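You operate a simulated robot arm through the tools that you are given. There is no shell and no other tool.

You run a simulated robot arm. Do the job below in one go: nothing can be reset, and whatever is moved stays where it is left.

## Task
Shake both fans as the blue card says, then switch the table off.
Fine: they stay clamped.

Only the result counts: the job must be done as asked and must still hold three seconds after the hand-in. Knocking over, shifting, dropping, spilling or breaking anything else fails it.

## Robot
A 7-joint arm with a fingered hand, fixed in place. Base frame: the origin is at the foot of the arm, x ahead of it, y to its left, z up. Readings come in m, rad, newtons and seconds.
With the tool pointing down near the work surface it reaches from about 0.24 to 0.68 m from the base axis. Its first joint turns from -2.897 to 2.897 rad. Payload 4 kg.
The tool frame sits at the grasp point between the pads (the TCP): z along the fingers, y along the line on which they close. The tips reach 0.026 m beyond it. Largest opening 0.156 m; the body of the gripper starts 0.073 m behind the TCP. The gripper is a hand of 4 fingers: y runs from the thumb to the fingers, the wrist lies at [0, 0, -0.239] in the tool frame.
Orientation is that of the tool frame in the base frame, as [roll, pitch, yaw] about the fixed x, y, z axes, in that order (R = Rz(yaw) Ry(pitch) Rx(roll)). With the fingers straight down and closing along the base's y, the tool's x points along the base's -x, its y along +y and its z along -z.

## Interface
- The arm moves only by the tool jog_arm. Its argument "targets" is one flat list of numbers, 6 for each row, row after row: the shift along the tool's x, y, z in units of 30 mm (1.0 is 30 mm), then the turn, a rotation vector about the tool's x, y, z in units of 4 degrees (1.0 is 4 degrees). In form: [dx, dy, dz, wx, wy, wz, dx, dy, dz, wx, wy, wz, ...]. A call has 1 to 20 rows; each row shifts and turns the commanded pose from where the row before left it, along the tool's axes as they then stand. A call with a number of a shift or a turn outside -1 to 1 is refused whole. A row lasts 0.2 s, in which the tool goes at most 0.05 m and 0.15 rad; a call with a longer step from one row to the next is refused whole. Where a pose cannot be reached the arm comes as near as it can. A force on the tool above 40 N (or 10 N above the force at the start of the call, whichever is more), or a blocked arm, ends the call early, and 0.2 s more pass. In this call time passes only in rows, and 0.2 s behind the last. The reply holds the time, the measured pose of the TCP, the force on the tool along the base axes, the opening and the grip force, in the units named above and with some noise, with the torque about the TCP (base axes, N m) and any sound that the robot's microphone picked up.
- Cameras (640 x 400 px; columns grow to the right, rows downward): "scene" is fixed at [0.2201, 0.6483, 1.4577]; the picture's right is [-0.84, -0.55, 0.00], its down [-0.25, 0.39, -0.89] and it looks along [0.49, -0.74, -0.46] (base axes); focal length 322 px, centre (320, 200). "wrist" rides on the gripper at [0.058, -0.058, -0.091] in the tool frame; the picture's right is [0.71, 0.71, 0.00], its down [-0.53, 0.53, -0.67] and it looks along [-0.47, 0.47, 0.74] (tool axes); focal length 265 px, centre (320, 200). There is no depth. A picture from a camera that has moved, and an enlarged one, comes with that camera's place and axes in the base frame and with its lens.
- capture(camera): a new picture of that camera. The clock stands still meanwhile.
- curl_fingers(finger1, finger2, finger3, thumb_bend): sets how far each is bent, from 0 (flat) to 100 (curled in); at 30 the hand is open as for a grip, at 70 the pads meet at the TCP. One left out holds its place. A second passes; each finger stops where it meets its share of the squeeze, and holds until it gets a number again. It is the only way to open and close the hand. It gives what a move gives, with no picture; readings hold the bend of each and the force on the fingers (four entries, about 0 where the hand has none), thumb and palm.
- inspect(camera, box): a new picture of the part [left, top, right, bottom] of that camera's present view, enlarged. The clock stands still meanwhile.
- close_job(): hands the job in; it is judged then, once.

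Nothing tells you positions but the pictures and the camera data. Unless the task says otherwise, let go and move clear before handing in.

The tools are called after "Call:" as name(argument=value, ...) on one line, values as JSON. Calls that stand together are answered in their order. jog_arm: Moves the arm, as the interface text tells. Its arguments: {"type":"object","properties":{"targets":{"type":"array","items":{"type":"number"}}},"required":["targets"]} The other tools are called the same way: curl_fingers (finger1, finger2, finger3, thumb_bend) moves the fingers one by one; capture (camera) takes a picture; inspect (camera, box) takes an enlarged picture of a part of a camera's view; close_job () hands the job in.

At the start:

```text
t: 0.0
ee_pos: [0.4066, 0.048, 1.147]
tcp_rot: [3.141, 0.0, -3.141]
force: [0.0, -0.8, 0.0]
wrist_torque: [-0.01, 0.03, 0.0]
width: 0.1557
grip_force: 0.1
shape: jaw
bend: [30.0, 30.0, 30.0, 30.0]
finger forces: [0.0, 0.0, 0.0, 0.0, 0.0, 0.0]
```

scene: 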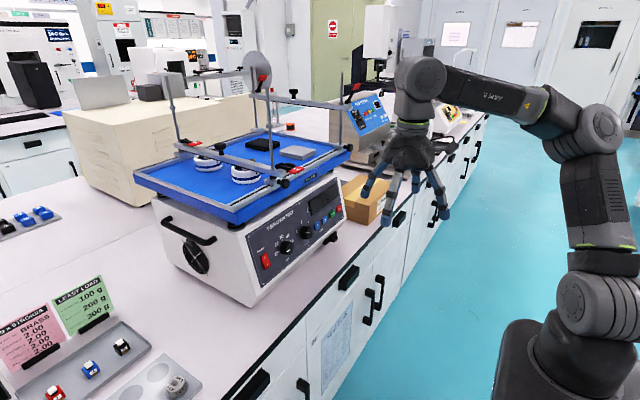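
wrist: 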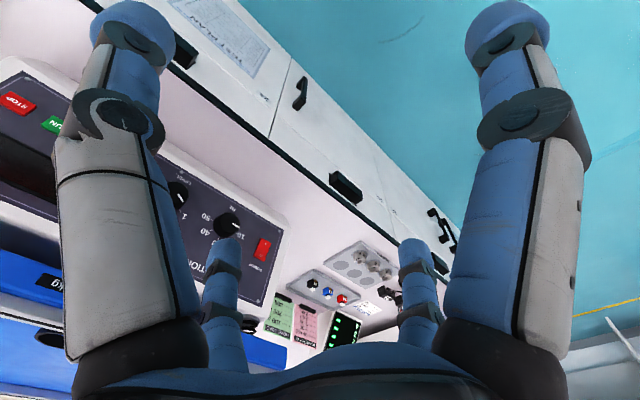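

I see a shaker table with a blue platform, a control panel facing the robot, and cards (green, pink) on the bench. I'll look closer at the panel, the cards and the items on the table before I move.

Call:
inspect(camera="scene", box=[130, 60, 370, 210])

Call:
inspect(camera="scene", box=[230, 170, 360, 290])

Call:
inspect(camera="scene", box=[0, 260, 210, 400])

Call:
inspect(camera="scene", box=[330, 60, 490, 160])

Call:
inspect(camera="wrist", box=[0, 60, 480, 360])

```text
2.67 times, centred on (250, 135) of scene
camera zoom: at [0.2201, 0.6483, 1.4577], right [-0.84, -0.55, 0.0], down [-0.25, 0.39, -0.89], along [0.49, -0.74, -0.46], focal length 858 px, centre (507, 373)
```

zoom: 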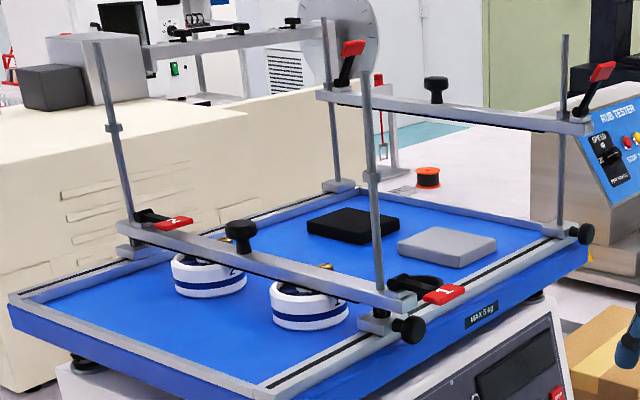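

```text
3.33 times, centred on (295, 230) of scene
camera zoom: at [0.2201, 0.6483, 1.4577], right [-0.84, -0.55, 0.0], down [-0.25, 0.39, -0.89], along [0.49, -0.74, -0.46], focal length 1072 px, centre (403, 100)
```

zoom: 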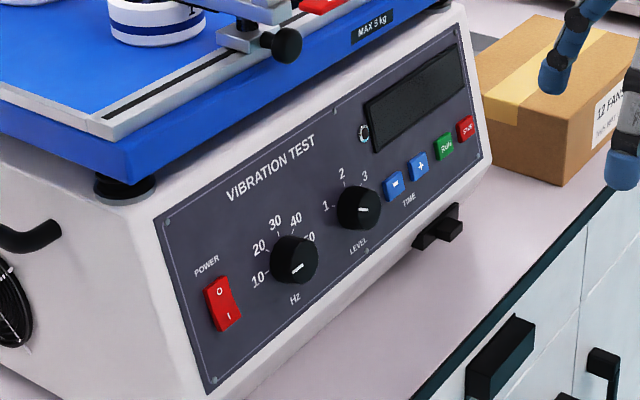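

```text
2.86 times, centred on (105, 330) of scene
camera zoom: at [0.2201, 0.6483, 1.4577], right [-0.84, -0.55, 0.0], down [-0.25, 0.39, -0.89], along [0.49, -0.74, -0.46], focal length 919 px, centre (934, -171)
```

zoom: 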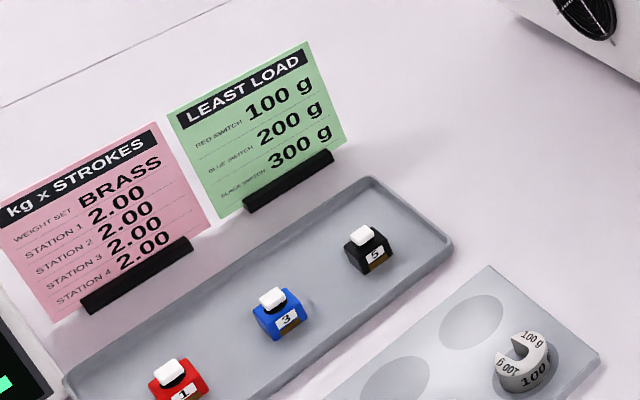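

```text
4.00 times, centred on (410, 110) of scene
camera zoom: at [0.2201, 0.6483, 1.4577], right [-0.84, -0.55, 0.0], down [-0.25, 0.39, -0.89], along [0.49, -0.74, -0.46], focal length 1286 px, centre (-40, 560)
```

zoom: 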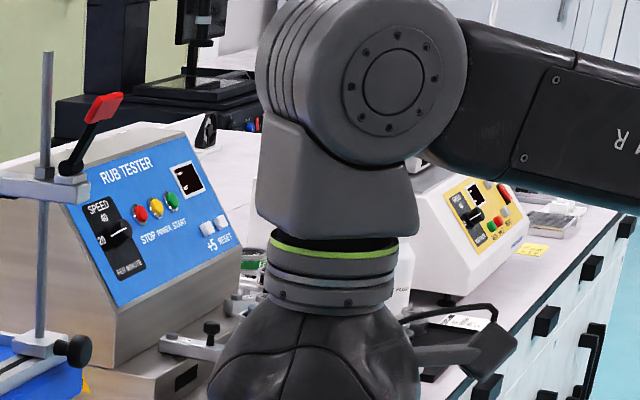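

```text
1.33 times, centred on (240, 210) of wrist
camera zoom: at [0.348, -0.0097, 1.2385], right [-0.71, 0.71, 0.0], down [0.53, 0.53, 0.67], along [0.47, 0.47, -0.74], focal length 354 px, centre (427, 187)
```

zoom: 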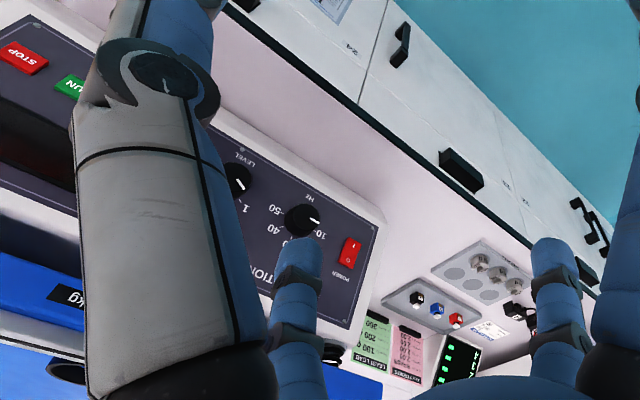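

The vibration tester has POWER, Hz and LEVEL knobs, time -/+ and RUN/STOP, but I haven't found a blue card yet. I'll search the rest of the scene for it.

Call:
inspect(camera="scene", box=[0, 0, 160, 100])

Call:
inspect(camera="scene", box=[120, 0, 280, 100])

Call:
inspect(camera="scene", box=[280, 0, 440, 100])

Call:
inspect(camera="scene", box=[0, 90, 160, 250])

Call:
inspect(camera="scene", box=[330, 140, 490, 260])

Call:
inspect(camera="scene", box=[200, 240, 460, 400])

Call:
inspect(camera="scene", box=[170, 130, 290, 210])

```text
4.00 times, centred on (80, 50) of scene
camera zoom: at [0.2201, 0.6483, 1.4577], right [-0.84, -0.55, 0.0], down [-0.25, 0.39, -0.89], along [0.49, -0.74, -0.46], focal length 1286 px, centre (1280, 800)
```

zoom: 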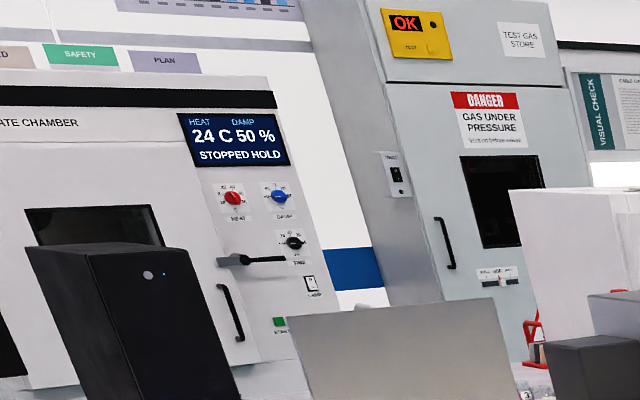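

```text
4.00 times, centred on (200, 50) of scene
camera zoom: at [0.2201, 0.6483, 1.4577], right [-0.84, -0.55, 0.0], down [-0.25, 0.39, -0.89], along [0.49, -0.74, -0.46], focal length 1286 px, centre (800, 800)
```

zoom: 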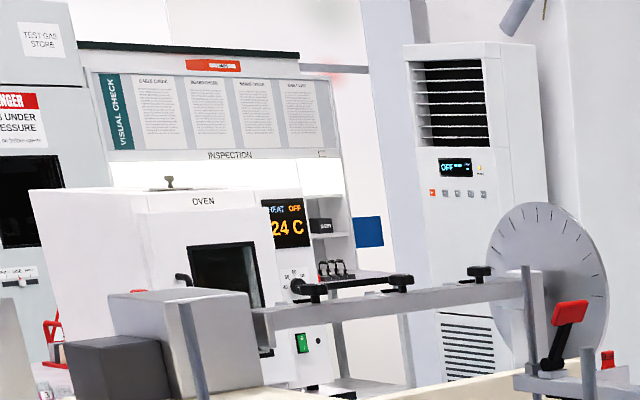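

```text
4.00 times, centred on (360, 50) of scene
camera zoom: at [0.2201, 0.6483, 1.4577], right [-0.84, -0.55, 0.0], down [-0.25, 0.39, -0.89], along [0.49, -0.74, -0.46], focal length 1286 px, centre (160, 800)
```

zoom: 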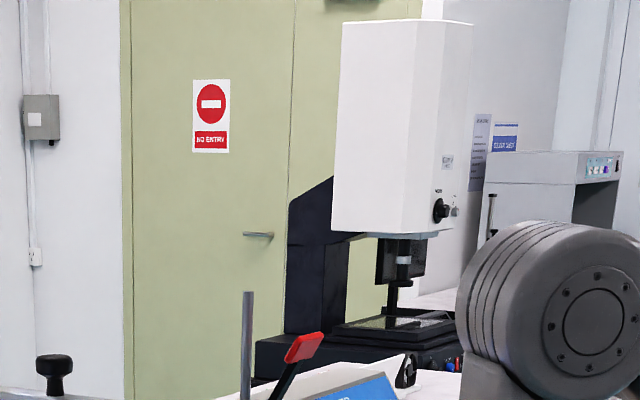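

```text
2.50 times, centred on (80, 170) of scene
camera zoom: at [0.2201, 0.6483, 1.4577], right [-0.84, -0.55, 0.0], down [-0.25, 0.39, -0.89], along [0.49, -0.74, -0.46], focal length 804 px, centre (920, 275)
```

zoom: 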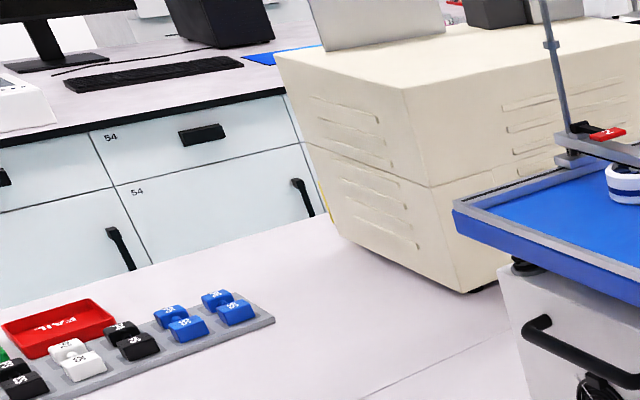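

```text
3.33 times, centred on (410, 200) of scene
camera zoom: at [0.2201, 0.6483, 1.4577], right [-0.84, -0.55, 0.0], down [-0.25, 0.39, -0.89], along [0.49, -0.74, -0.46], focal length 1072 px, centre (20, 200)
```

zoom: 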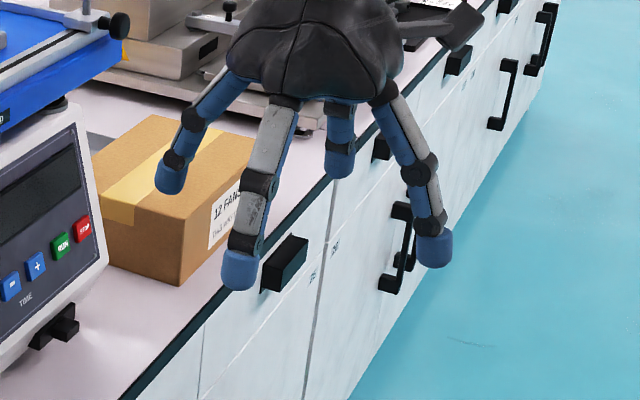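

```text
2.46 times, centred on (330, 320) of scene
camera zoom: at [0.2201, 0.6483, 1.4577], right [-0.84, -0.55, 0.0], down [-0.25, 0.39, -0.89], along [0.49, -0.74, -0.46], focal length 792 px, centre (295, -95)
```

zoom: 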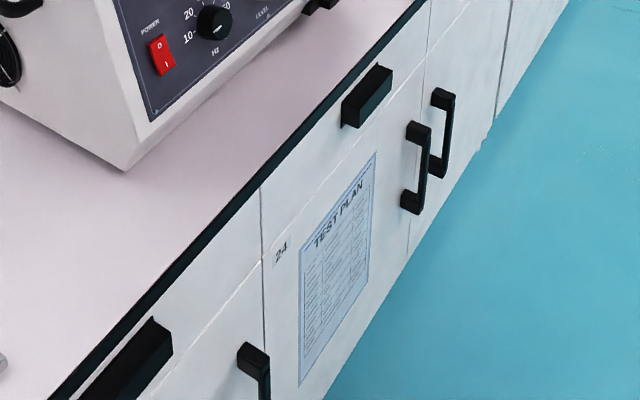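

```text
5.00 times, centred on (230, 170) of scene
camera zoom: at [0.2201, 0.6483, 1.4577], right [-0.84, -0.55, 0.0], down [-0.25, 0.39, -0.89], along [0.49, -0.74, -0.46], focal length 1608 px, centre (770, 350)
```

zoom: 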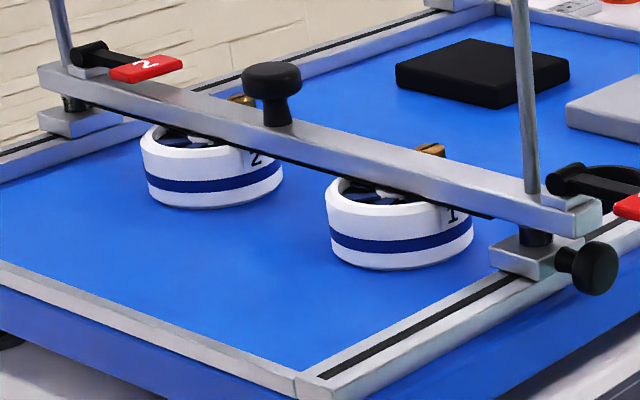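

A bluish "TEST PLAN" card hangs on the cabinet door, and the fans look like the two numbered white rings clamped under the near bar. I'll enlarge the plan to see whether it can be read from here.

Call:
inspect(camera="scene", box=[315, 300, 359, 400])

Call:
inspect(camera="wrist", box=[180, 0, 300, 75])

Call:
inspect(camera="wrist", box=[250, 230, 450, 360])

Call:
inspect(camera="scene", box=[430, 90, 500, 140])

Call:
inspect(camera="scene", box=[280, 200, 350, 260])

```text
4.00 times, centred on (337, 350) of scene
camera zoom: at [0.2201, 0.6483, 1.4577], right [-0.84, -0.55, 0.0], down [-0.25, 0.39, -0.89], along [0.49, -0.74, -0.46], focal length 1286 px, centre (252, -400)
```

zoom: 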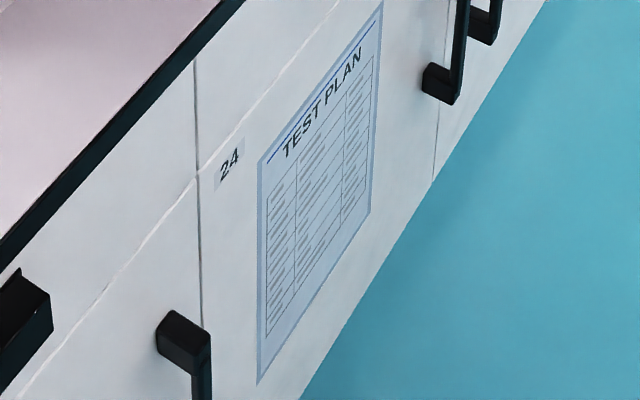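

```text
5.33 times, centred on (240, 38) of wrist
camera zoom: at [0.348, -0.0097, 1.2385], right [-0.71, 0.71, 0.0], down [0.53, 0.53, 0.67], along [0.47, 0.47, -0.74], focal length 1416 px, centre (747, 1067)
```

zoom: 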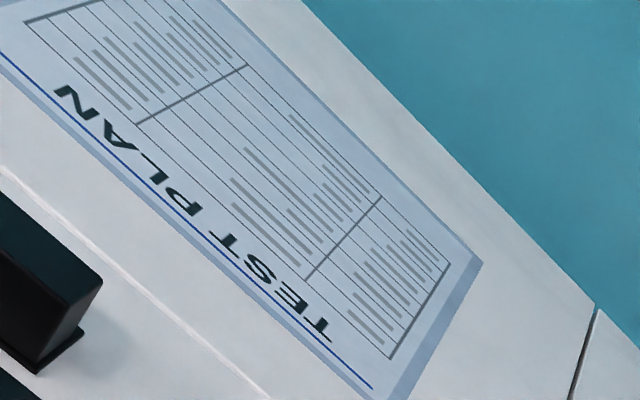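

```text
3.08 times, centred on (350, 295) of wrist
camera zoom: at [0.348, -0.0097, 1.2385], right [-0.71, 0.71, 0.0], down [0.53, 0.53, 0.67], along [0.47, 0.47, -0.74], focal length 817 px, centre (228, -92)
```

zoom: 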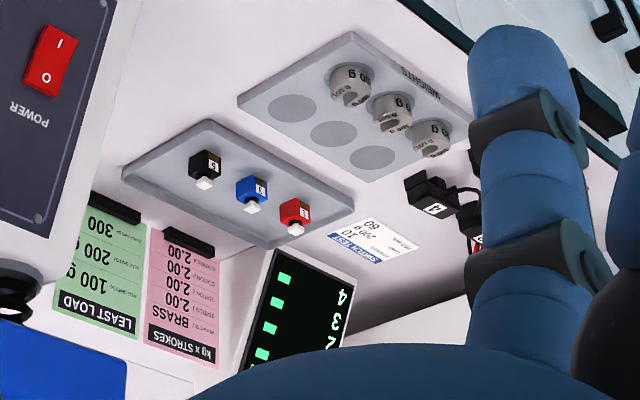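

```text
8.00 times, centred on (465, 115) of scene
camera zoom: at [0.2201, 0.6483, 1.4577], right [-0.84, -0.55, 0.0], down [-0.25, 0.39, -0.89], along [0.49, -0.74, -0.46], focal length 2572 px, centre (-840, 880)
```

zoom: 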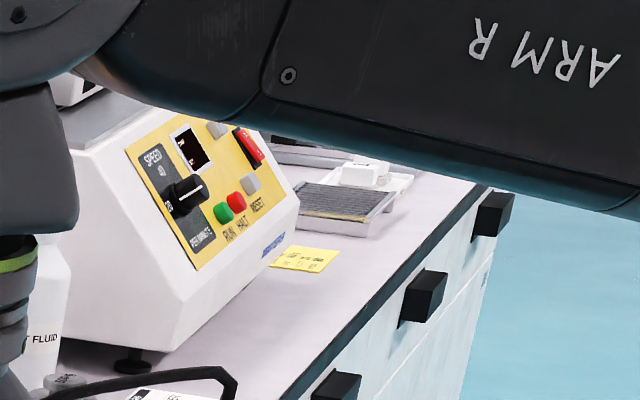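

```text
6.67 times, centred on (315, 230) of scene
camera zoom: at [0.2201, 0.6483, 1.4577], right [-0.84, -0.55, 0.0], down [-0.25, 0.39, -0.89], along [0.49, -0.74, -0.46], focal length 2144 px, centre (353, 0)
```

zoom: 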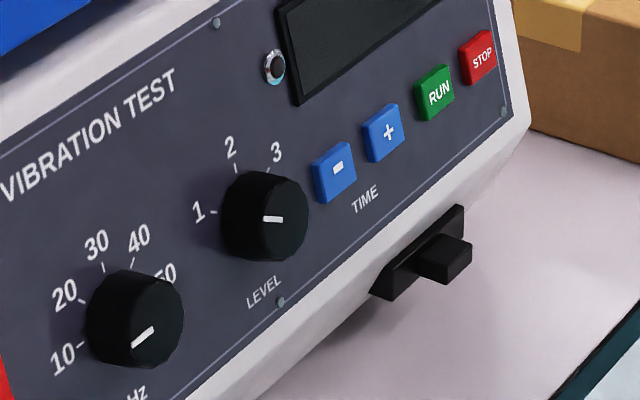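

From the two views I place the panel at about x≈0.69, z≈0.95: POWER near y≈0.19 and STOP near y≈-0.18. The test plan is only filler, so I'll rotate the hand in free air to search the right-hand part of the bench for the blue card.

Call:
jog_arm(targets=[0, 0, 0, 0, 0, 1, 0, 0, 0, 0, 0, 1, 0, 0, 0, 0, 0, 1, 0, 0, 0, 0, 0, 1, 0, 0, 0, 0, 0, 1, 0, 0, 0, 0, 0, 1, 0, 0, 0, 0, 0, 1, 0, 0, 0, 0, 0, 1, 0, 0, 0, 0, 0, 1, 0, 0, 0, 0, 0, 1, 0, 0, 0, 0, 0, 1, 0, 0, 0, 0, 0, 1, 0, 0, 0, 0, 0, 1, 0, 0, 0, 0, 0, 1, 0, 0, 0, 0, 0, 1, 0, 0, 0, 0, 0, 1, 0, 0, 0, 0, 0, 1, 0, 0, 0, 0, 0, 1])

Call:
capture(camera="wrist")

Call:
capture(camera="scene")

```text
t: 3.8
ee_pos: [0.4296, -0.0222, 1.1512]
tcp_rot: [-3.141, 0.004, 1.892]
force: [0.3, -0.2, 0.0]
wrist_torque: [0.01, 0.02, 0.01]
width: 0.1559
grip_force: 0.0
shape: jaw
bend: [30.0, 30.0, 30.0, 30.0]
finger forces: [0.0, 0.0, 0.0, 0.0, 0.1, 0.0]
out of reach, approached as far as the arm can: row 16, 17, 18
```

```text
taken
camera wrist: at [0.3559, 0.0154, 1.2422], right [0.45, 0.89, 0.0], down [0.67, -0.33, 0.67], along [0.6, -0.3, -0.74], focal length 265 px, centre (320, 200)
```

wrist: 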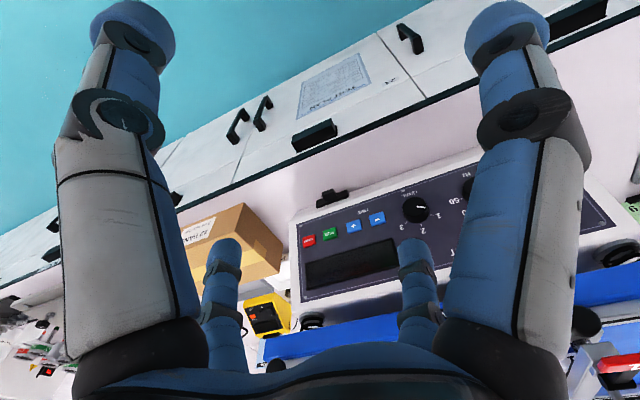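

```text
taken
```

scene: 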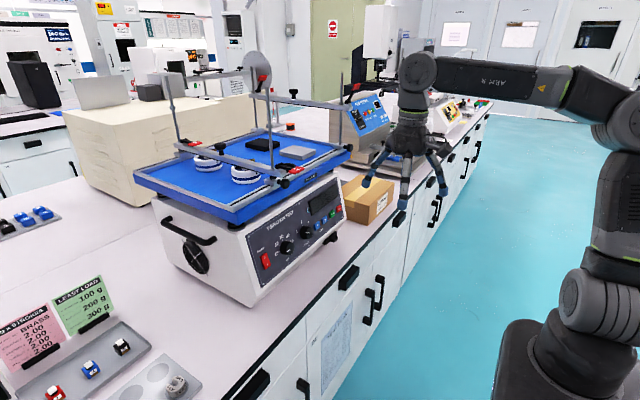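

The hand reached its turn limit, and a yellow-faced device and other items show behind the box. I'll enlarge these regions for the blue card.

Call:
inspect(camera="wrist", box=[220, 240, 320, 380])

Call:
inspect(camera="wrist", box=[0, 270, 120, 400])

Call:
inspect(camera="wrist", box=[150, 190, 310, 290])

Call:
inspect(camera="wrist", box=[290, 170, 500, 310])

Call:
inspect(camera="scene", box=[330, 80, 500, 190])

```text
2.86 times, centred on (270, 310) of wrist
camera zoom: at [0.3559, 0.0154, 1.2422], right [0.45, 0.89, 0.0], down [0.67, -0.33, 0.67], along [0.6, -0.3, -0.74], focal length 758 px, centre (463, -114)
```

zoom: 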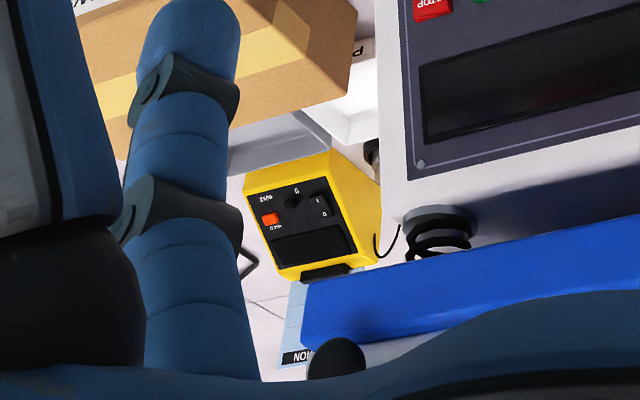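

```text
3.08 times, centred on (60, 335) of wrist
camera zoom: at [0.3559, 0.0154, 1.2422], right [0.45, 0.89, 0.0], down [0.67, -0.33, 0.67], along [0.6, -0.3, -0.74], focal length 817 px, centre (1120, -215)
```

zoom: 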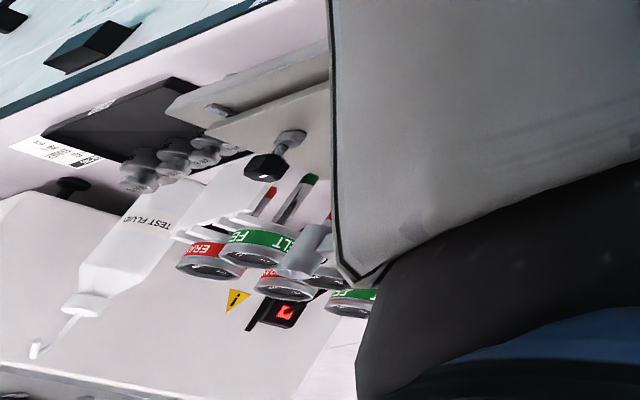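

```text
4.00 times, centred on (230, 240) of wrist
camera zoom: at [0.3559, 0.0154, 1.2422], right [0.45, 0.89, 0.0], down [0.67, -0.33, 0.67], along [0.6, -0.3, -0.74], focal length 1062 px, centre (680, 40)
```

zoom: 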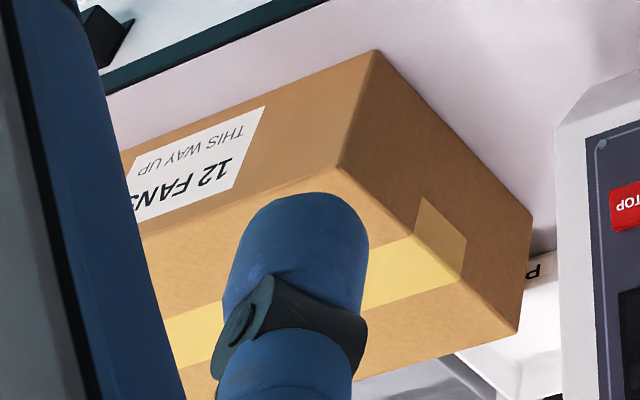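

```text
2.86 times, centred on (395, 240) of wrist
camera zoom: at [0.3559, 0.0154, 1.2422], right [0.45, 0.89, 0.0], down [0.67, -0.33, 0.67], along [0.6, -0.3, -0.74], focal length 758 px, centre (106, 86)
```

zoom: 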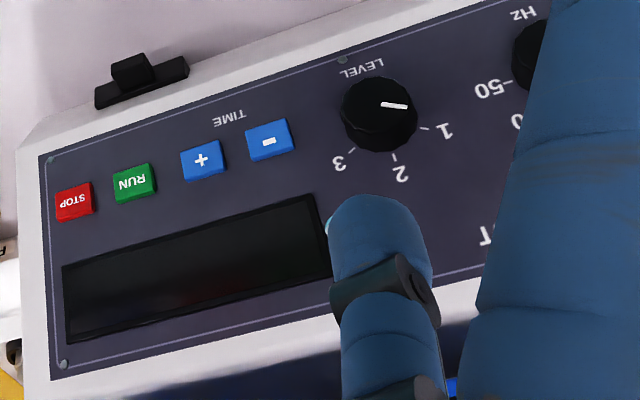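

```text
3.64 times, centred on (415, 135) of scene
camera zoom: at [0.2201, 0.6483, 1.4577], right [-0.84, -0.55, 0.0], down [-0.25, 0.39, -0.89], along [0.49, -0.74, -0.46], focal length 1169 px, centre (-26, 436)
```

zoom: 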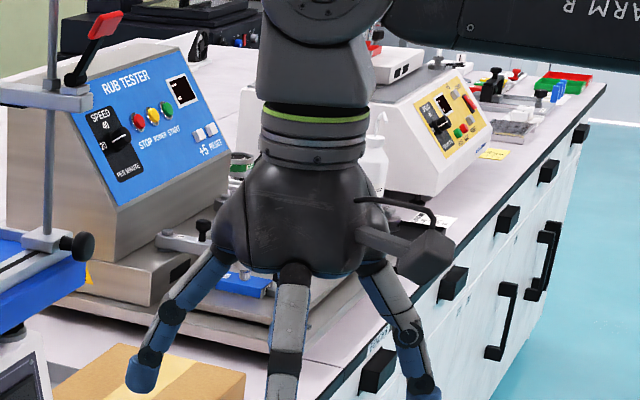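

Behind the yellow meter I can see part of a light-blue card on a stand, with a header starting "NO…". I'll shift the hand to the right (-y) and a little up to read it.

Call:
jog_arm(targets=[-0.949, -0.316, -0.3, 0, 0, 0, -0.949, -0.316, -0.3, 0, 0, 0, -0.949, -0.316, -0.3, 0, 0, 0, -0.949, -0.316, -0.3, 0, 0, 0, -0.949, -0.316, -0.3, 0, 0, 0, -0.949, -0.316, -0.3, 0, 0, 0, -0.949, -0.316, -0.3, 0, 0, 0, -0.949, -0.316, -0.3, 0, 0, 0, -0.949, -0.316, -0.3, 0, 0, 0, -0.949, -0.316, -0.3, 0, 0, 0])

Call:
capture(camera="wrist")

```text
t: 6.0
ee_pos: [0.4191, -0.3166, 1.2259]
tcp_rot: [3.138, 0.004, 1.886]
force: [-1.1, 0.6, -0.4]
wrist_torque: [0.02, -0.02, 0.01]
width: 0.1558
grip_force: 0.1
shape: jaw
bend: [30.0, 30.0, 30.0, 30.0]
finger forces: [0.1, 0.0, 0.1, 0.1, 0.0, 0.0]
out of reach, approached as far as the arm can: row 10
```

```text
taken
camera wrist: at [0.3449, -0.278, 1.3163], right [0.45, 0.89, 0.0], down [0.66, -0.34, 0.67], along [0.6, -0.3, -0.74], focal length 265 px, centre (320, 200)
```

wrist: 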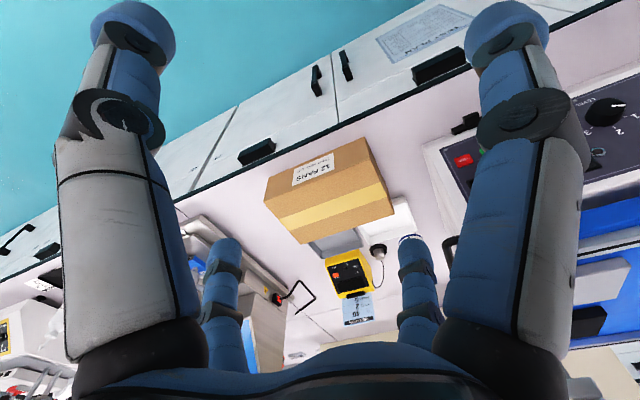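

Call:
inspect(camera="wrist", box=[300, 240, 420, 350])

Call:
inspect(camera="wrist", box=[335, 285, 385, 332])

Call:
inspect(camera="wrist", box=[170, 190, 330, 360])

```text
3.64 times, centred on (360, 295) of wrist
camera zoom: at [0.3449, -0.278, 1.3163], right [0.45, 0.89, 0.0], down [0.66, -0.34, 0.67], along [0.6, -0.3, -0.74], focal length 965 px, centre (174, -146)
```

zoom: 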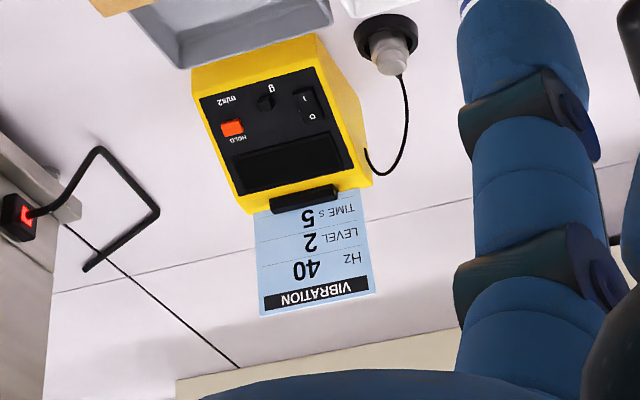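

```text
8.51 times, centred on (360, 308) of wrist
camera zoom: at [0.3449, -0.278, 1.3163], right [0.45, 0.89, 0.0], down [0.66, -0.34, 0.67], along [0.6, -0.3, -0.74], focal length 2259 px, centre (-20, -723)
```

zoom: 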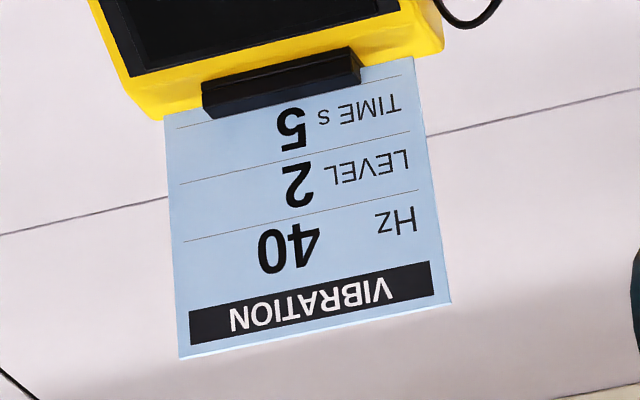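

```text
2.35 times, centred on (250, 275) of wrist
camera zoom: at [0.3449, -0.278, 1.3163], right [0.45, 0.89, 0.0], down [0.66, -0.34, 0.67], along [0.6, -0.3, -0.74], focal length 624 px, centre (485, 24)
```

zoom: 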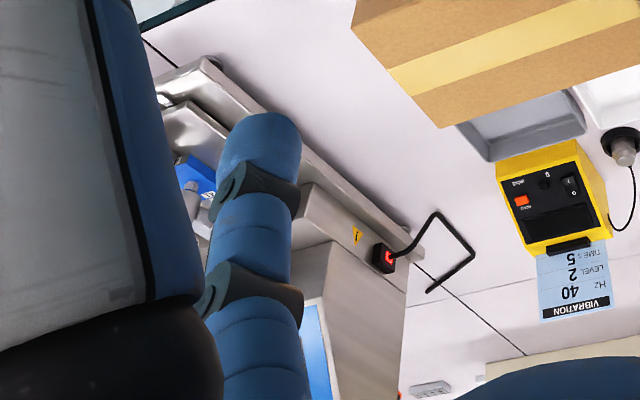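

The blue card reads VIBRATION: Hz 40, LEVEL 2, TIME 5 s. Now I'll bring the hand back to the middle and turn it forward, so I can see the panel close up and check how far the arm can pitch.

Call:
jog_arm(targets=[0.529, 0.172, 0, 0, 0, -1, 0.515, 0.208, 0, 0, 0, -1, 0.5, 0.244, 0, 0, 0, -1, 0.481, 0.278, 0, 0, 0, -1, 0.461, 0.311, 0, 0, 0, -1, 0.438, 0.342, 0, 0, 0, -1, 0.413, 0.372, 0, 0, 0, -1, 0.386, 0.4, 0, 0, 0, -1, 0.357, 0.426, 0, 0, 0, -1, 0.327, 0.45, 0, 0, 0, -1, 0.295, 0.471, 0, 0, 0, -1, 0.261, 0.491, 0, 0, 0, -1, 0.226, 0.508, 0, 0, 0, -1, 0.19, 0.523, 0, 0, 0, -1, 0.153, 0.534, 0, 0, 0, -1, 0.116, 0.544, 0, 0, 0, -1, 0.077, 0.55, 0, 0, 0, -1, 0.039, 0.555, 0, 0, 0, -1])

Call:
capture(camera="wrist")

```text
t: 9.8
ee_pos: [0.4184, -0.0163, 1.2251]
tcp_rot: [3.141, 0.002, 3.141]
force: [-0.6, -0.1, -1.0]
wrist_torque: [0.01, 0.01, 0.01]
width: 0.1559
grip_force: 0.1
shape: jaw
bend: [30.0, 30.0, 30.0, 30.0]
finger forces: [0.0, 0.0, 0.0, 0.0, 0.0, 0.1]
```

```text
taken
camera wrist: at [0.36, -0.0734, 1.3163], right [-0.71, 0.71, 0.0], down [0.53, 0.53, 0.67], along [0.47, 0.47, -0.74], focal length 265 px, centre (320, 200)
```

wrist: 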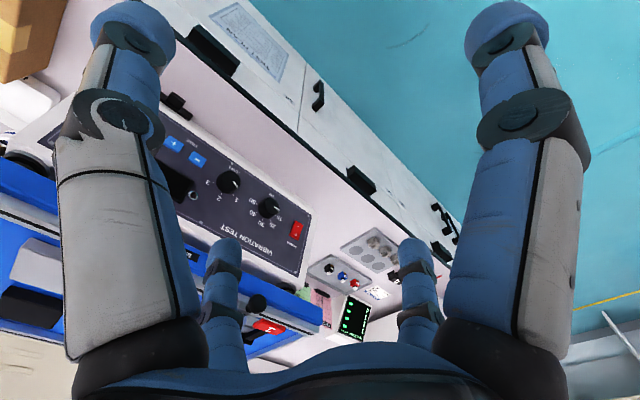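

Call:
inspect(camera="wrist", box=[140, 120, 340, 280])

Call:
inspect(camera="wrist", box=[200, 150, 310, 245])

```text
2.50 times, centred on (240, 200) of wrist
camera zoom: at [0.36, -0.0734, 1.3163], right [-0.71, 0.71, 0.0], down [0.53, 0.53, 0.67], along [0.47, 0.47, -0.74], focal length 664 px, centre (520, 200)
```

zoom: 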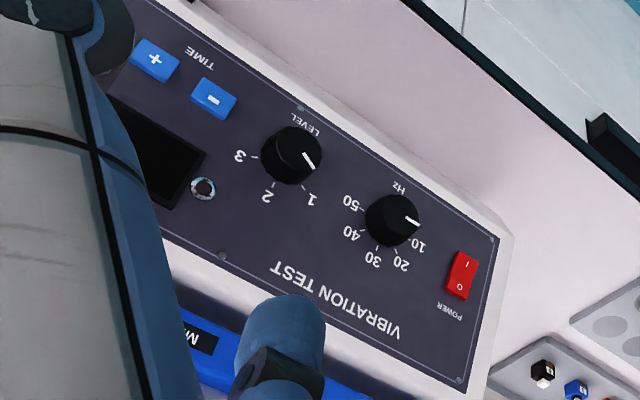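

```text
4.21 times, centred on (255, 198) of wrist
camera zoom: at [0.36, -0.0734, 1.3163], right [-0.71, 0.71, 0.0], down [0.53, 0.53, 0.67], along [0.47, 0.47, -0.74], focal length 1118 px, centre (594, 210)
```

zoom: 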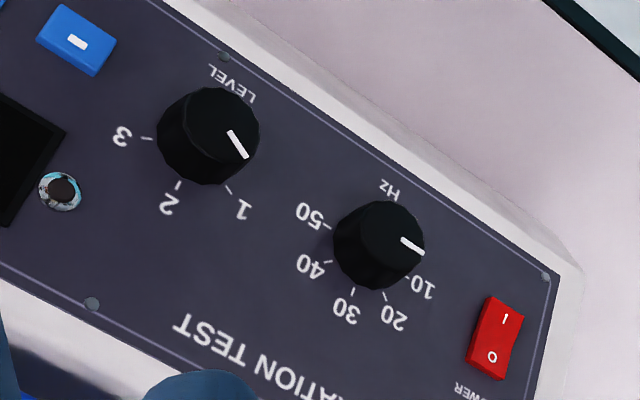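

The close view shows the Hz pointer just below 10 and the LEVEL pointer just before 1. POWER is a rocker with I at the bottom and O at the top, and the display is dark. Next I'll pitch the hand forward in free space to test whether it can face the panel.

Call:
jog_arm(targets=[-0.167, 0, 0.333, 0, -1, 0, -0.143, 0, 0.344, 0, -1, 0, -0.119, 0, 0.353, 0, -1, 0, -0.094, 0, 0.361, 0, -1, 0, -0.068, 0, 0.366, 0, -1, 0, -0.043, 0, 0.37, 0, -1, 0, -0.017, 0, 0.372, 0, -1, 0, 0.009, 0, 0.372, 0, -1, 0, 0.035, 0, 0.371, 0, -1, 0, 0.061, 0, 0.368, 0, -1, 0, 0.087, 0, 0.362, 0, -1, 0, 0.112, 0, 0.355, 0, -1, 0, 0.136, 0, 0.347, 0, -1, 0, 0.16, 0, 0.337, 0, -1, 0, 0.183, 0, 0.325, 0, -1, 0, 0.205, 0, 0.311, 0, -1, 0, 0.227, 0, 0.296, 0, -1, 0, 0.247, 0, 0.279, 0, -1, 0, 0.265, 0, 0.261, 0, -1, 0, 0.283, 0, 0.242, 0, -1, 0])

Call:
capture(camera="wrist")

Call:
capture(camera="scene")

```text
t: 14.0
ee_pos: [0.4998, -0.0067, 1.0789]
tcp_rot: [3.087, 1.331, 3.102]
force: [0.8, 0.9, -0.1]
wrist_torque: [-0.01, -0.02, -0.03]
width: 0.1561
grip_force: 0.0
shape: jaw
bend: [30.0, 30.0, 30.0, 30.0]
finger forces: [0.1, 0.1, 0.1, 0.0, 0.0, 0.0]
out of reach, approached as far as the arm can: row 16, 17, 18
```

```text
taken
camera wrist: at [0.3976, -0.0644, 1.0424], right [-0.18, 0.71, -0.68], down [-0.53, 0.51, 0.68], along [0.83, 0.48, 0.29], focal length 265 px, centre (320, 200)
```

wrist: 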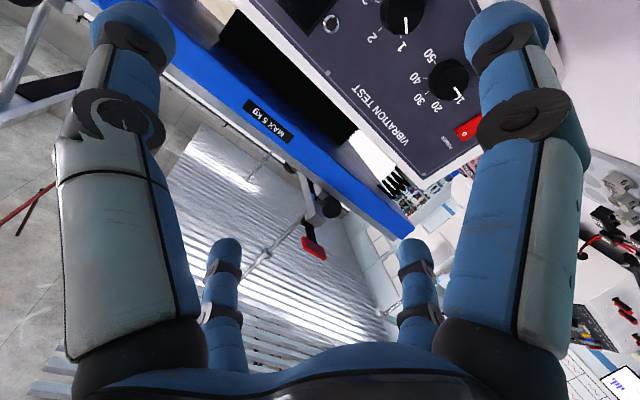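

```text
taken
```

scene: 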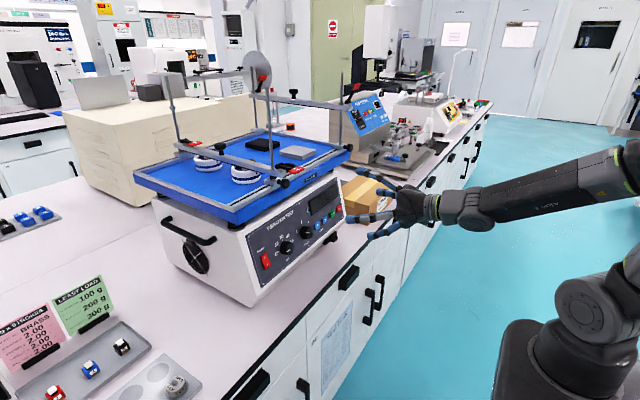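

The hand reaches a pitch of about 76°, pointing forward. I'll lower it in front of the panel, staying clear of it, to see what the arm can do at button height.

Call:
jog_arm(targets=[0.486, 0, 0.118, 0, 0, 0, 0.486, 0, 0.118, 0, 0, 0, 0.486, 0, 0.118, 0, 0, 0, 0.486, 0, 0.118, 0, 0, 0, 0.486, 0, 0.118, 0, 0, 0, 0.486, 0, 0.118, 0, 0, 0, 0.486, 0, 0.118, 0, 0, 0, 0.486, 0, 0.118, 0, 0, 0])

Call:
capture(camera="wrist")

Call:
capture(camera="scene")

```text
t: 15.8
ee_pos: [0.5235, -0.0066, 0.9719]
tcp_rot: [3.075, 1.327, 3.093]
force: [0.0, 0.2, 0.8]
wrist_torque: [-0.02, 0.01, 0.01]
width: 0.1557
grip_force: 0.2
shape: jaw
bend: [30.0, 30.0, 30.0, 30.0]
finger forces: [0.0, 0.0, 0.0, 0.0, 0.0, 0.1]
out of reach, approached as far as the arm can: row 2, 3, 4, 5, 7, 8
```

```text
taken
camera wrist: at [0.4207, -0.0639, 0.9362], right [-0.18, 0.72, -0.68], down [-0.53, 0.51, 0.68], along [0.83, 0.48, 0.29], focal length 265 px, centre (320, 200)
```

wrist: 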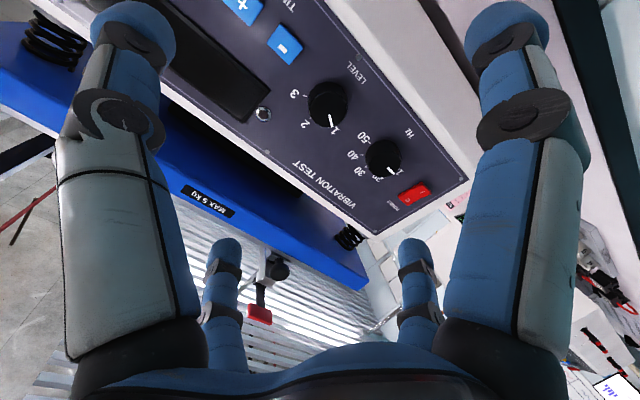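

```text
taken
```

scene: 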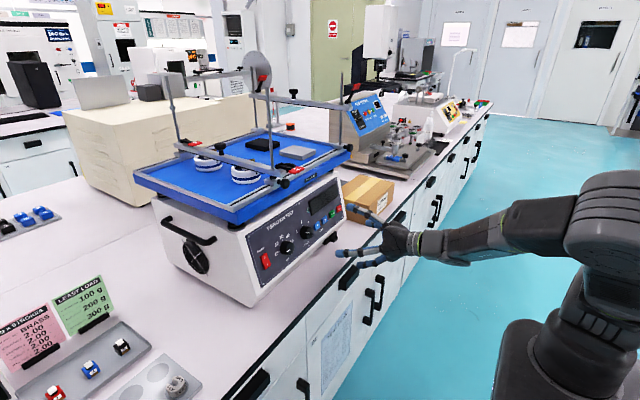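

The arm reaches button height at about 76° pitch. Now I'll bend one finger at a time in free air to learn which digit is which and find a pointing shape.

Call:
curl_fingers(finger1=100, finger2=70, finger3=30, thumb_bend=0)

Call:
capture(camera="wrist")

Call:
inspect(camera="scene", box=[320, 170, 480, 290])

```text
t: 16.8
ee_pos: [0.5223, -0.0056, 0.9727]
tcp_rot: [3.081, 1.328, 3.096]
force: [0.1, 0.1, -0.1]
wrist_torque: [-0.02, 0.01, 0.02]
width: 0.1067
grip_force: 0.0
shape: fingers
bend: [100.0, 70.0, 30.0, 0.0]
finger forces: [0.0, 0.0, 0.0, 0.1, 0.1, 0.0]
```

```text
taken
camera wrist: at [0.4207, -0.0638, 0.9366], right [-0.18, 0.71, -0.68], down [-0.53, 0.51, 0.68], along [0.83, 0.48, 0.29], focal length 265 px, centre (320, 200)
```

wrist: 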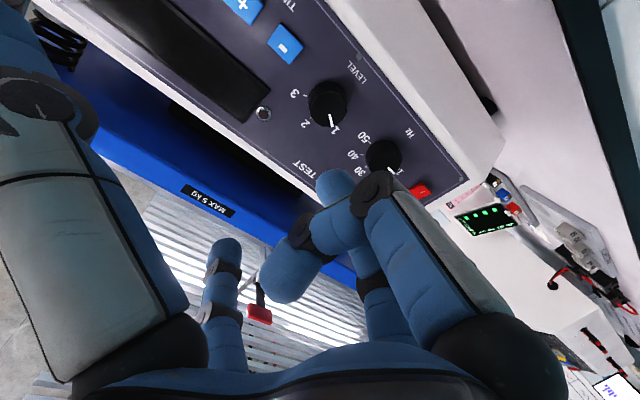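

```text
3.33 times, centred on (400, 230) of scene
camera zoom: at [0.2201, 0.6483, 1.4577], right [-0.84, -0.55, 0.0], down [-0.25, 0.39, -0.89], along [0.49, -0.74, -0.46], focal length 1072 px, centre (53, 100)
```

zoom: 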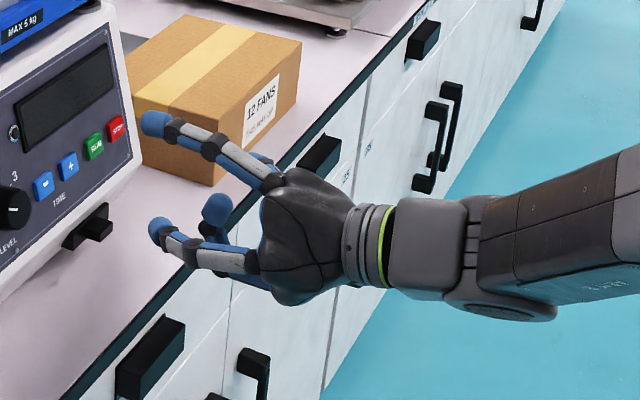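

The digits are: thumb on the right, finger1 below, finger2 on the left and finger3 on top. I'll shape a pointing hand with finger3 at 70 and the others curled, and check how it looks.

Call:
curl_fingers(finger1=100, finger2=100, finger3=70, thumb_bend=100)

Call:
capture(camera="wrist")

Call:
inspect(camera="scene", box=[330, 200, 430, 275])

```text
t: 17.8
ee_pos: [0.522, -0.0056, 0.9709]
tcp_rot: [3.08, 1.328, 3.096]
force: [-1.0, 1.1, -0.3]
wrist_torque: [-0.01, 0.04, 0.01]
width: 0.0361
grip_force: 0.0
shape: fingers
bend: [100.0, 99.0, 70.0, 88.0]
finger forces: [0.0, 0.0, 0.0, 0.0, 0.0, 0.1]
```

```text
taken
camera wrist: at [0.4207, -0.0638, 0.9366], right [-0.18, 0.71, -0.68], down [-0.53, 0.51, 0.68], along [0.83, 0.48, 0.29], focal length 265 px, centre (320, 200)
```

wrist: 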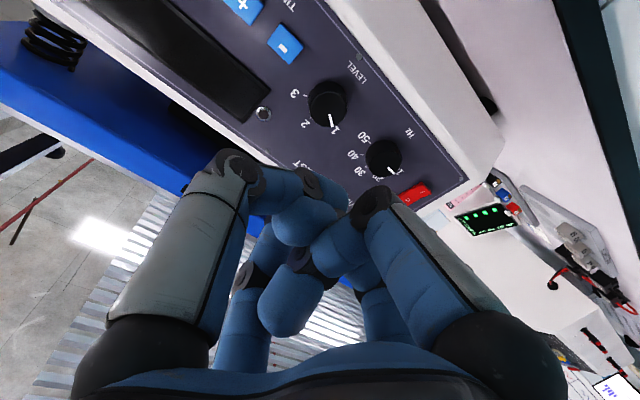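

```text
5.33 times, centred on (380, 238) of scene
camera zoom: at [0.2201, 0.6483, 1.4577], right [-0.84, -0.55, 0.0], down [-0.25, 0.39, -0.89], along [0.49, -0.74, -0.46], focal length 1715 px, centre (0, 0)
```

zoom: 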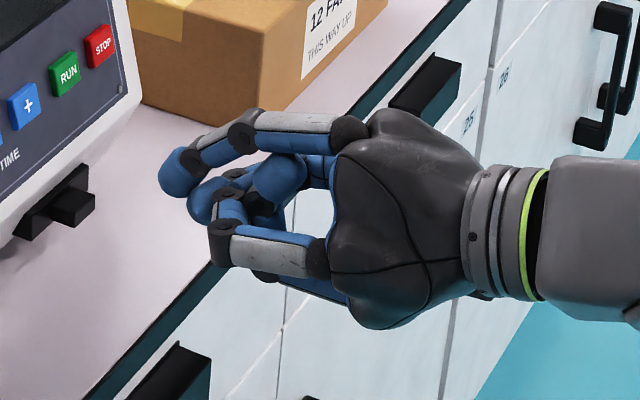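

The pointing shape works: finger3's tip leads the other digits. I'll move across to stand in front of the POWER rocker (about y=0.186), keeping about 10 cm off the panel.

Call:
jog_arm(targets=[0.14, 0.788, 0.174, 0, 0, 0, 0.14, 0.788, 0.174, 0, 0, 0, 0.14, 0.788, 0.174, 0, 0, 0, 0.14, 0.788, 0.174, 0, 0, 0, 0.14, 0.788, 0.174, 0, 0, 0, 0.14, 0.788, 0.174, 0, 0, 0, 0.14, 0.788, 0.174, 0, 0, 0, 0.14, 0.788, 0.174, 0, 0, 0])

Call:
capture(camera="wrist")

Call:
inspect(camera="scene", box=[230, 180, 430, 320])

```text
t: 19.6
ee_pos: [0.5318, 0.0501, 0.9623]
tcp_rot: [3.083, 1.321, 3.102]
force: [0.4, 0.1, 0.1]
wrist_torque: [-0.06, 0.03, 0.0]
width: 0.0358
grip_force: 0.1
shape: fingers
bend: [100.0, 99.0, 70.0, 88.0]
finger forces: [0.1, 0.0, 0.0, 0.0, 0.1, 0.0]
out of reach, approached as far as the arm can: row 3, 4, 5, 6, 7, 8
```

```text
taken
camera wrist: at [0.4304, -0.0081, 0.9286], right [-0.19, 0.71, -0.68], down [-0.53, 0.51, 0.68], along [0.83, 0.48, 0.28], focal length 265 px, centre (320, 200)
```

wrist: 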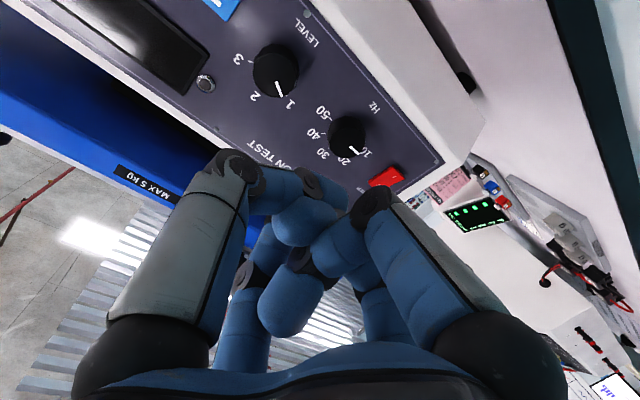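

```text
2.86 times, centred on (330, 250) of scene
camera zoom: at [0.2201, 0.6483, 1.4577], right [-0.84, -0.55, 0.0], down [-0.25, 0.39, -0.89], along [0.49, -0.74, -0.46], focal length 919 px, centre (291, 57)
```

zoom: 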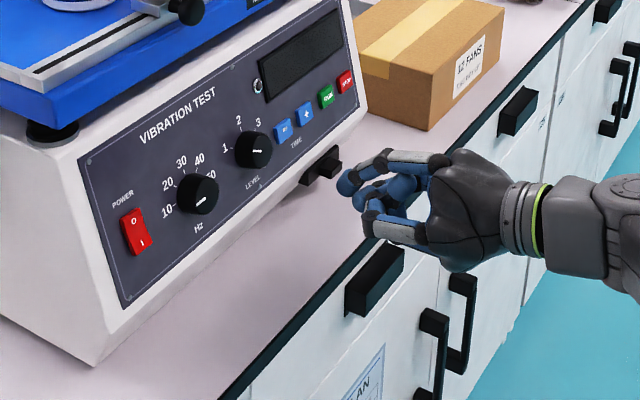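

At this orientation the arm can't reach further left. I'll yaw the hand toward the left by about 16° and ease the pitch while moving forward and left toward POWER.

Call:
jog_arm(targets=[0, 0.64, 0.36, -0.667, 0.33, 0, 0, 0.64, 0.36, -0.667, 0.33, 0, 0, 0.64, 0.36, -0.667, 0.33, 0, 0, 0.64, 0.36, -0.667, 0.33, 0, 0, 0.64, 0.36, -0.667, 0.33, 0, 0, 0.64, 0.36, -0.667, 0.33, 0])

Call:
inspect(camera="scene", box=[230, 180, 430, 320])

Call:
capture(camera="wrist")

```text
t: 21.0
ee_pos: [0.5795, 0.1701, 0.9486]
tcp_rot: [2.87, 1.194, -3.113]
force: [0.2, -0.1, 0.6]
wrist_torque: [-0.01, -0.02, 0.02]
width: 0.036
grip_force: 0.0
shape: fingers
bend: [100.0, 99.0, 70.0, 88.0]
finger forces: [0.0, 0.0, 0.1, 0.1, 0.0, 0.0]
```

```text
2.86 times, centred on (330, 250) of scene
camera zoom: at [0.2201, 0.6483, 1.4577], right [-0.84, -0.55, 0.0], down [-0.25, 0.39, -0.89], along [0.49, -0.74, -0.46], focal length 919 px, centre (291, 57)
```

zoom: 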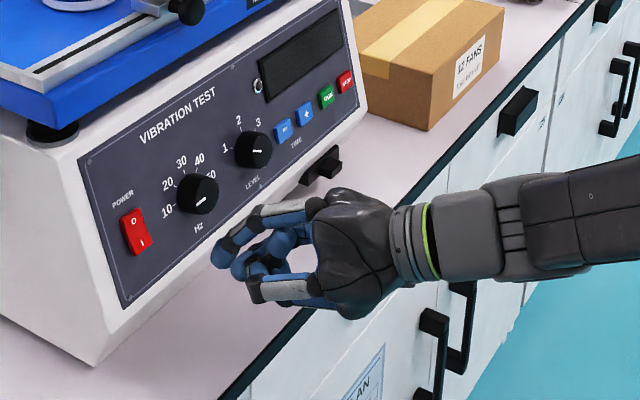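

```text
taken
camera wrist: at [0.4934, 0.0885, 0.9222], right [-0.46, 0.67, -0.59], down [-0.54, 0.31, 0.78], along [0.7, 0.67, 0.22], focal length 265 px, centre (320, 200)
```

wrist: 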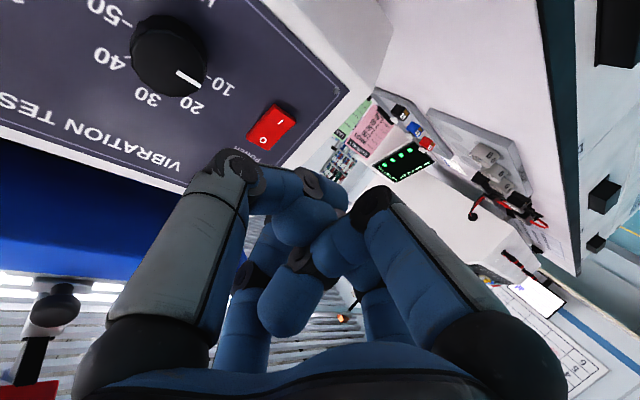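

I'm now near POWER and can reach it. I estimate the fingertip at (0.607, 0.178, 0.951) and the "I" half at (0.684, 0.187, 0.936), so I'll close most of that gap and check the alignment.

Call:
jog_arm(targets=[-0.051, -0.078, 0.518, 0, 0, 0, -0.051, -0.078, 0.518, 0, 0, 0, -0.051, -0.078, 0.518, 0, 0, 0])

Call:
inspect(camera="scene", box=[240, 220, 340, 290])

Call:
capture(camera="wrist")

```text
t: 21.8
ee_pos: [0.6267, 0.1769, 0.9372]
tcp_rot: [2.871, 1.195, -3.112]
force: [0.6, 0.1, -1.4]
wrist_torque: [0.04, -0.02, 0.04]
width: 0.0361
grip_force: 0.0
shape: fingers
bend: [100.0, 99.0, 70.0, 88.0]
finger forces: [0.0, 0.1, 0.0, 0.0, 0.0, 0.1]
```

```text
5.71 times, centred on (290, 255) of scene
camera zoom: at [0.2201, 0.6483, 1.4577], right [-0.84, -0.55, 0.0], down [-0.25, 0.39, -0.89], along [0.49, -0.74, -0.46], focal length 1838 px, centre (491, -114)
```

zoom: 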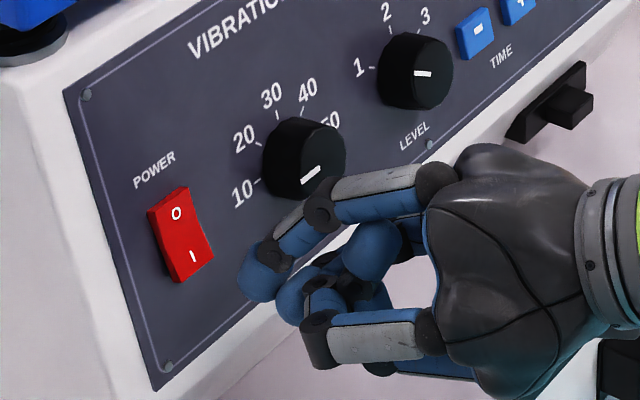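

```text
taken
camera wrist: at [0.5389, 0.0948, 0.9095], right [-0.46, 0.67, -0.59], down [-0.55, 0.31, 0.78], along [0.7, 0.67, 0.22], focal length 265 px, centre (320, 200)
```

wrist: 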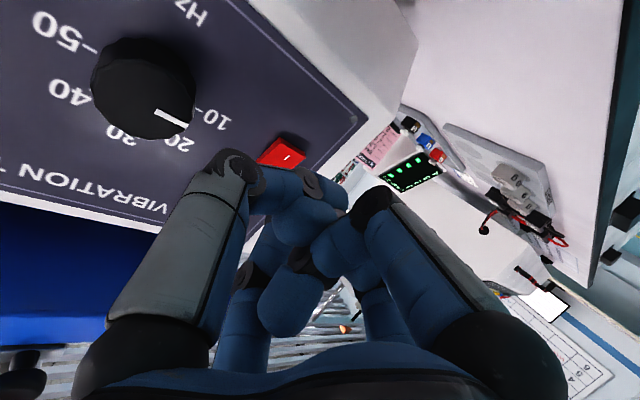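

The fingertip lines up with the "I" half and is about 3 cm away. I'll advance straight along +x in small steps.

Call:
jog_arm(targets=[-0.049, -0.037, 0.118, 0, 0, 0, -0.049, -0.037, 0.118, 0, 0, 0, -0.049, -0.037, 0.118, 0, 0, 0, -0.049, -0.037, 0.118, 0, 0, 0, -0.037, -0.028, 0.089, 0, 0, 0])

Call:
inspect(camera="scene", box=[240, 220, 340, 290])

```text
t: 23.0
ee_pos: [0.6435, 0.1778, 0.9369]
tcp_rot: [2.87, 1.193, -3.109]
force: [0.5, -0.3, 0.4]
wrist_torque: [-0.01, 0.0, -0.03]
width: 0.0362
grip_force: 0.0
shape: fingers
bend: [100.0, 99.0, 70.0, 88.0]
finger forces: [0.0, 0.0, 0.1, 0.0, 0.0, 0.0]
```

```text
5.71 times, centred on (290, 255) of scene
camera zoom: at [0.2201, 0.6483, 1.4577], right [-0.84, -0.55, 0.0], down [-0.25, 0.39, -0.89], along [0.49, -0.74, -0.46], focal length 1838 px, centre (491, -114)
```

zoom: 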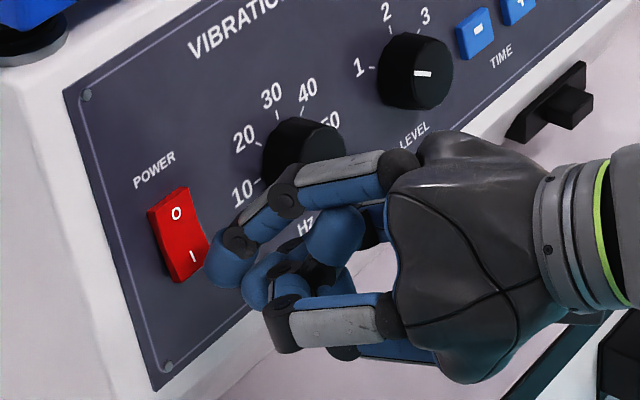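

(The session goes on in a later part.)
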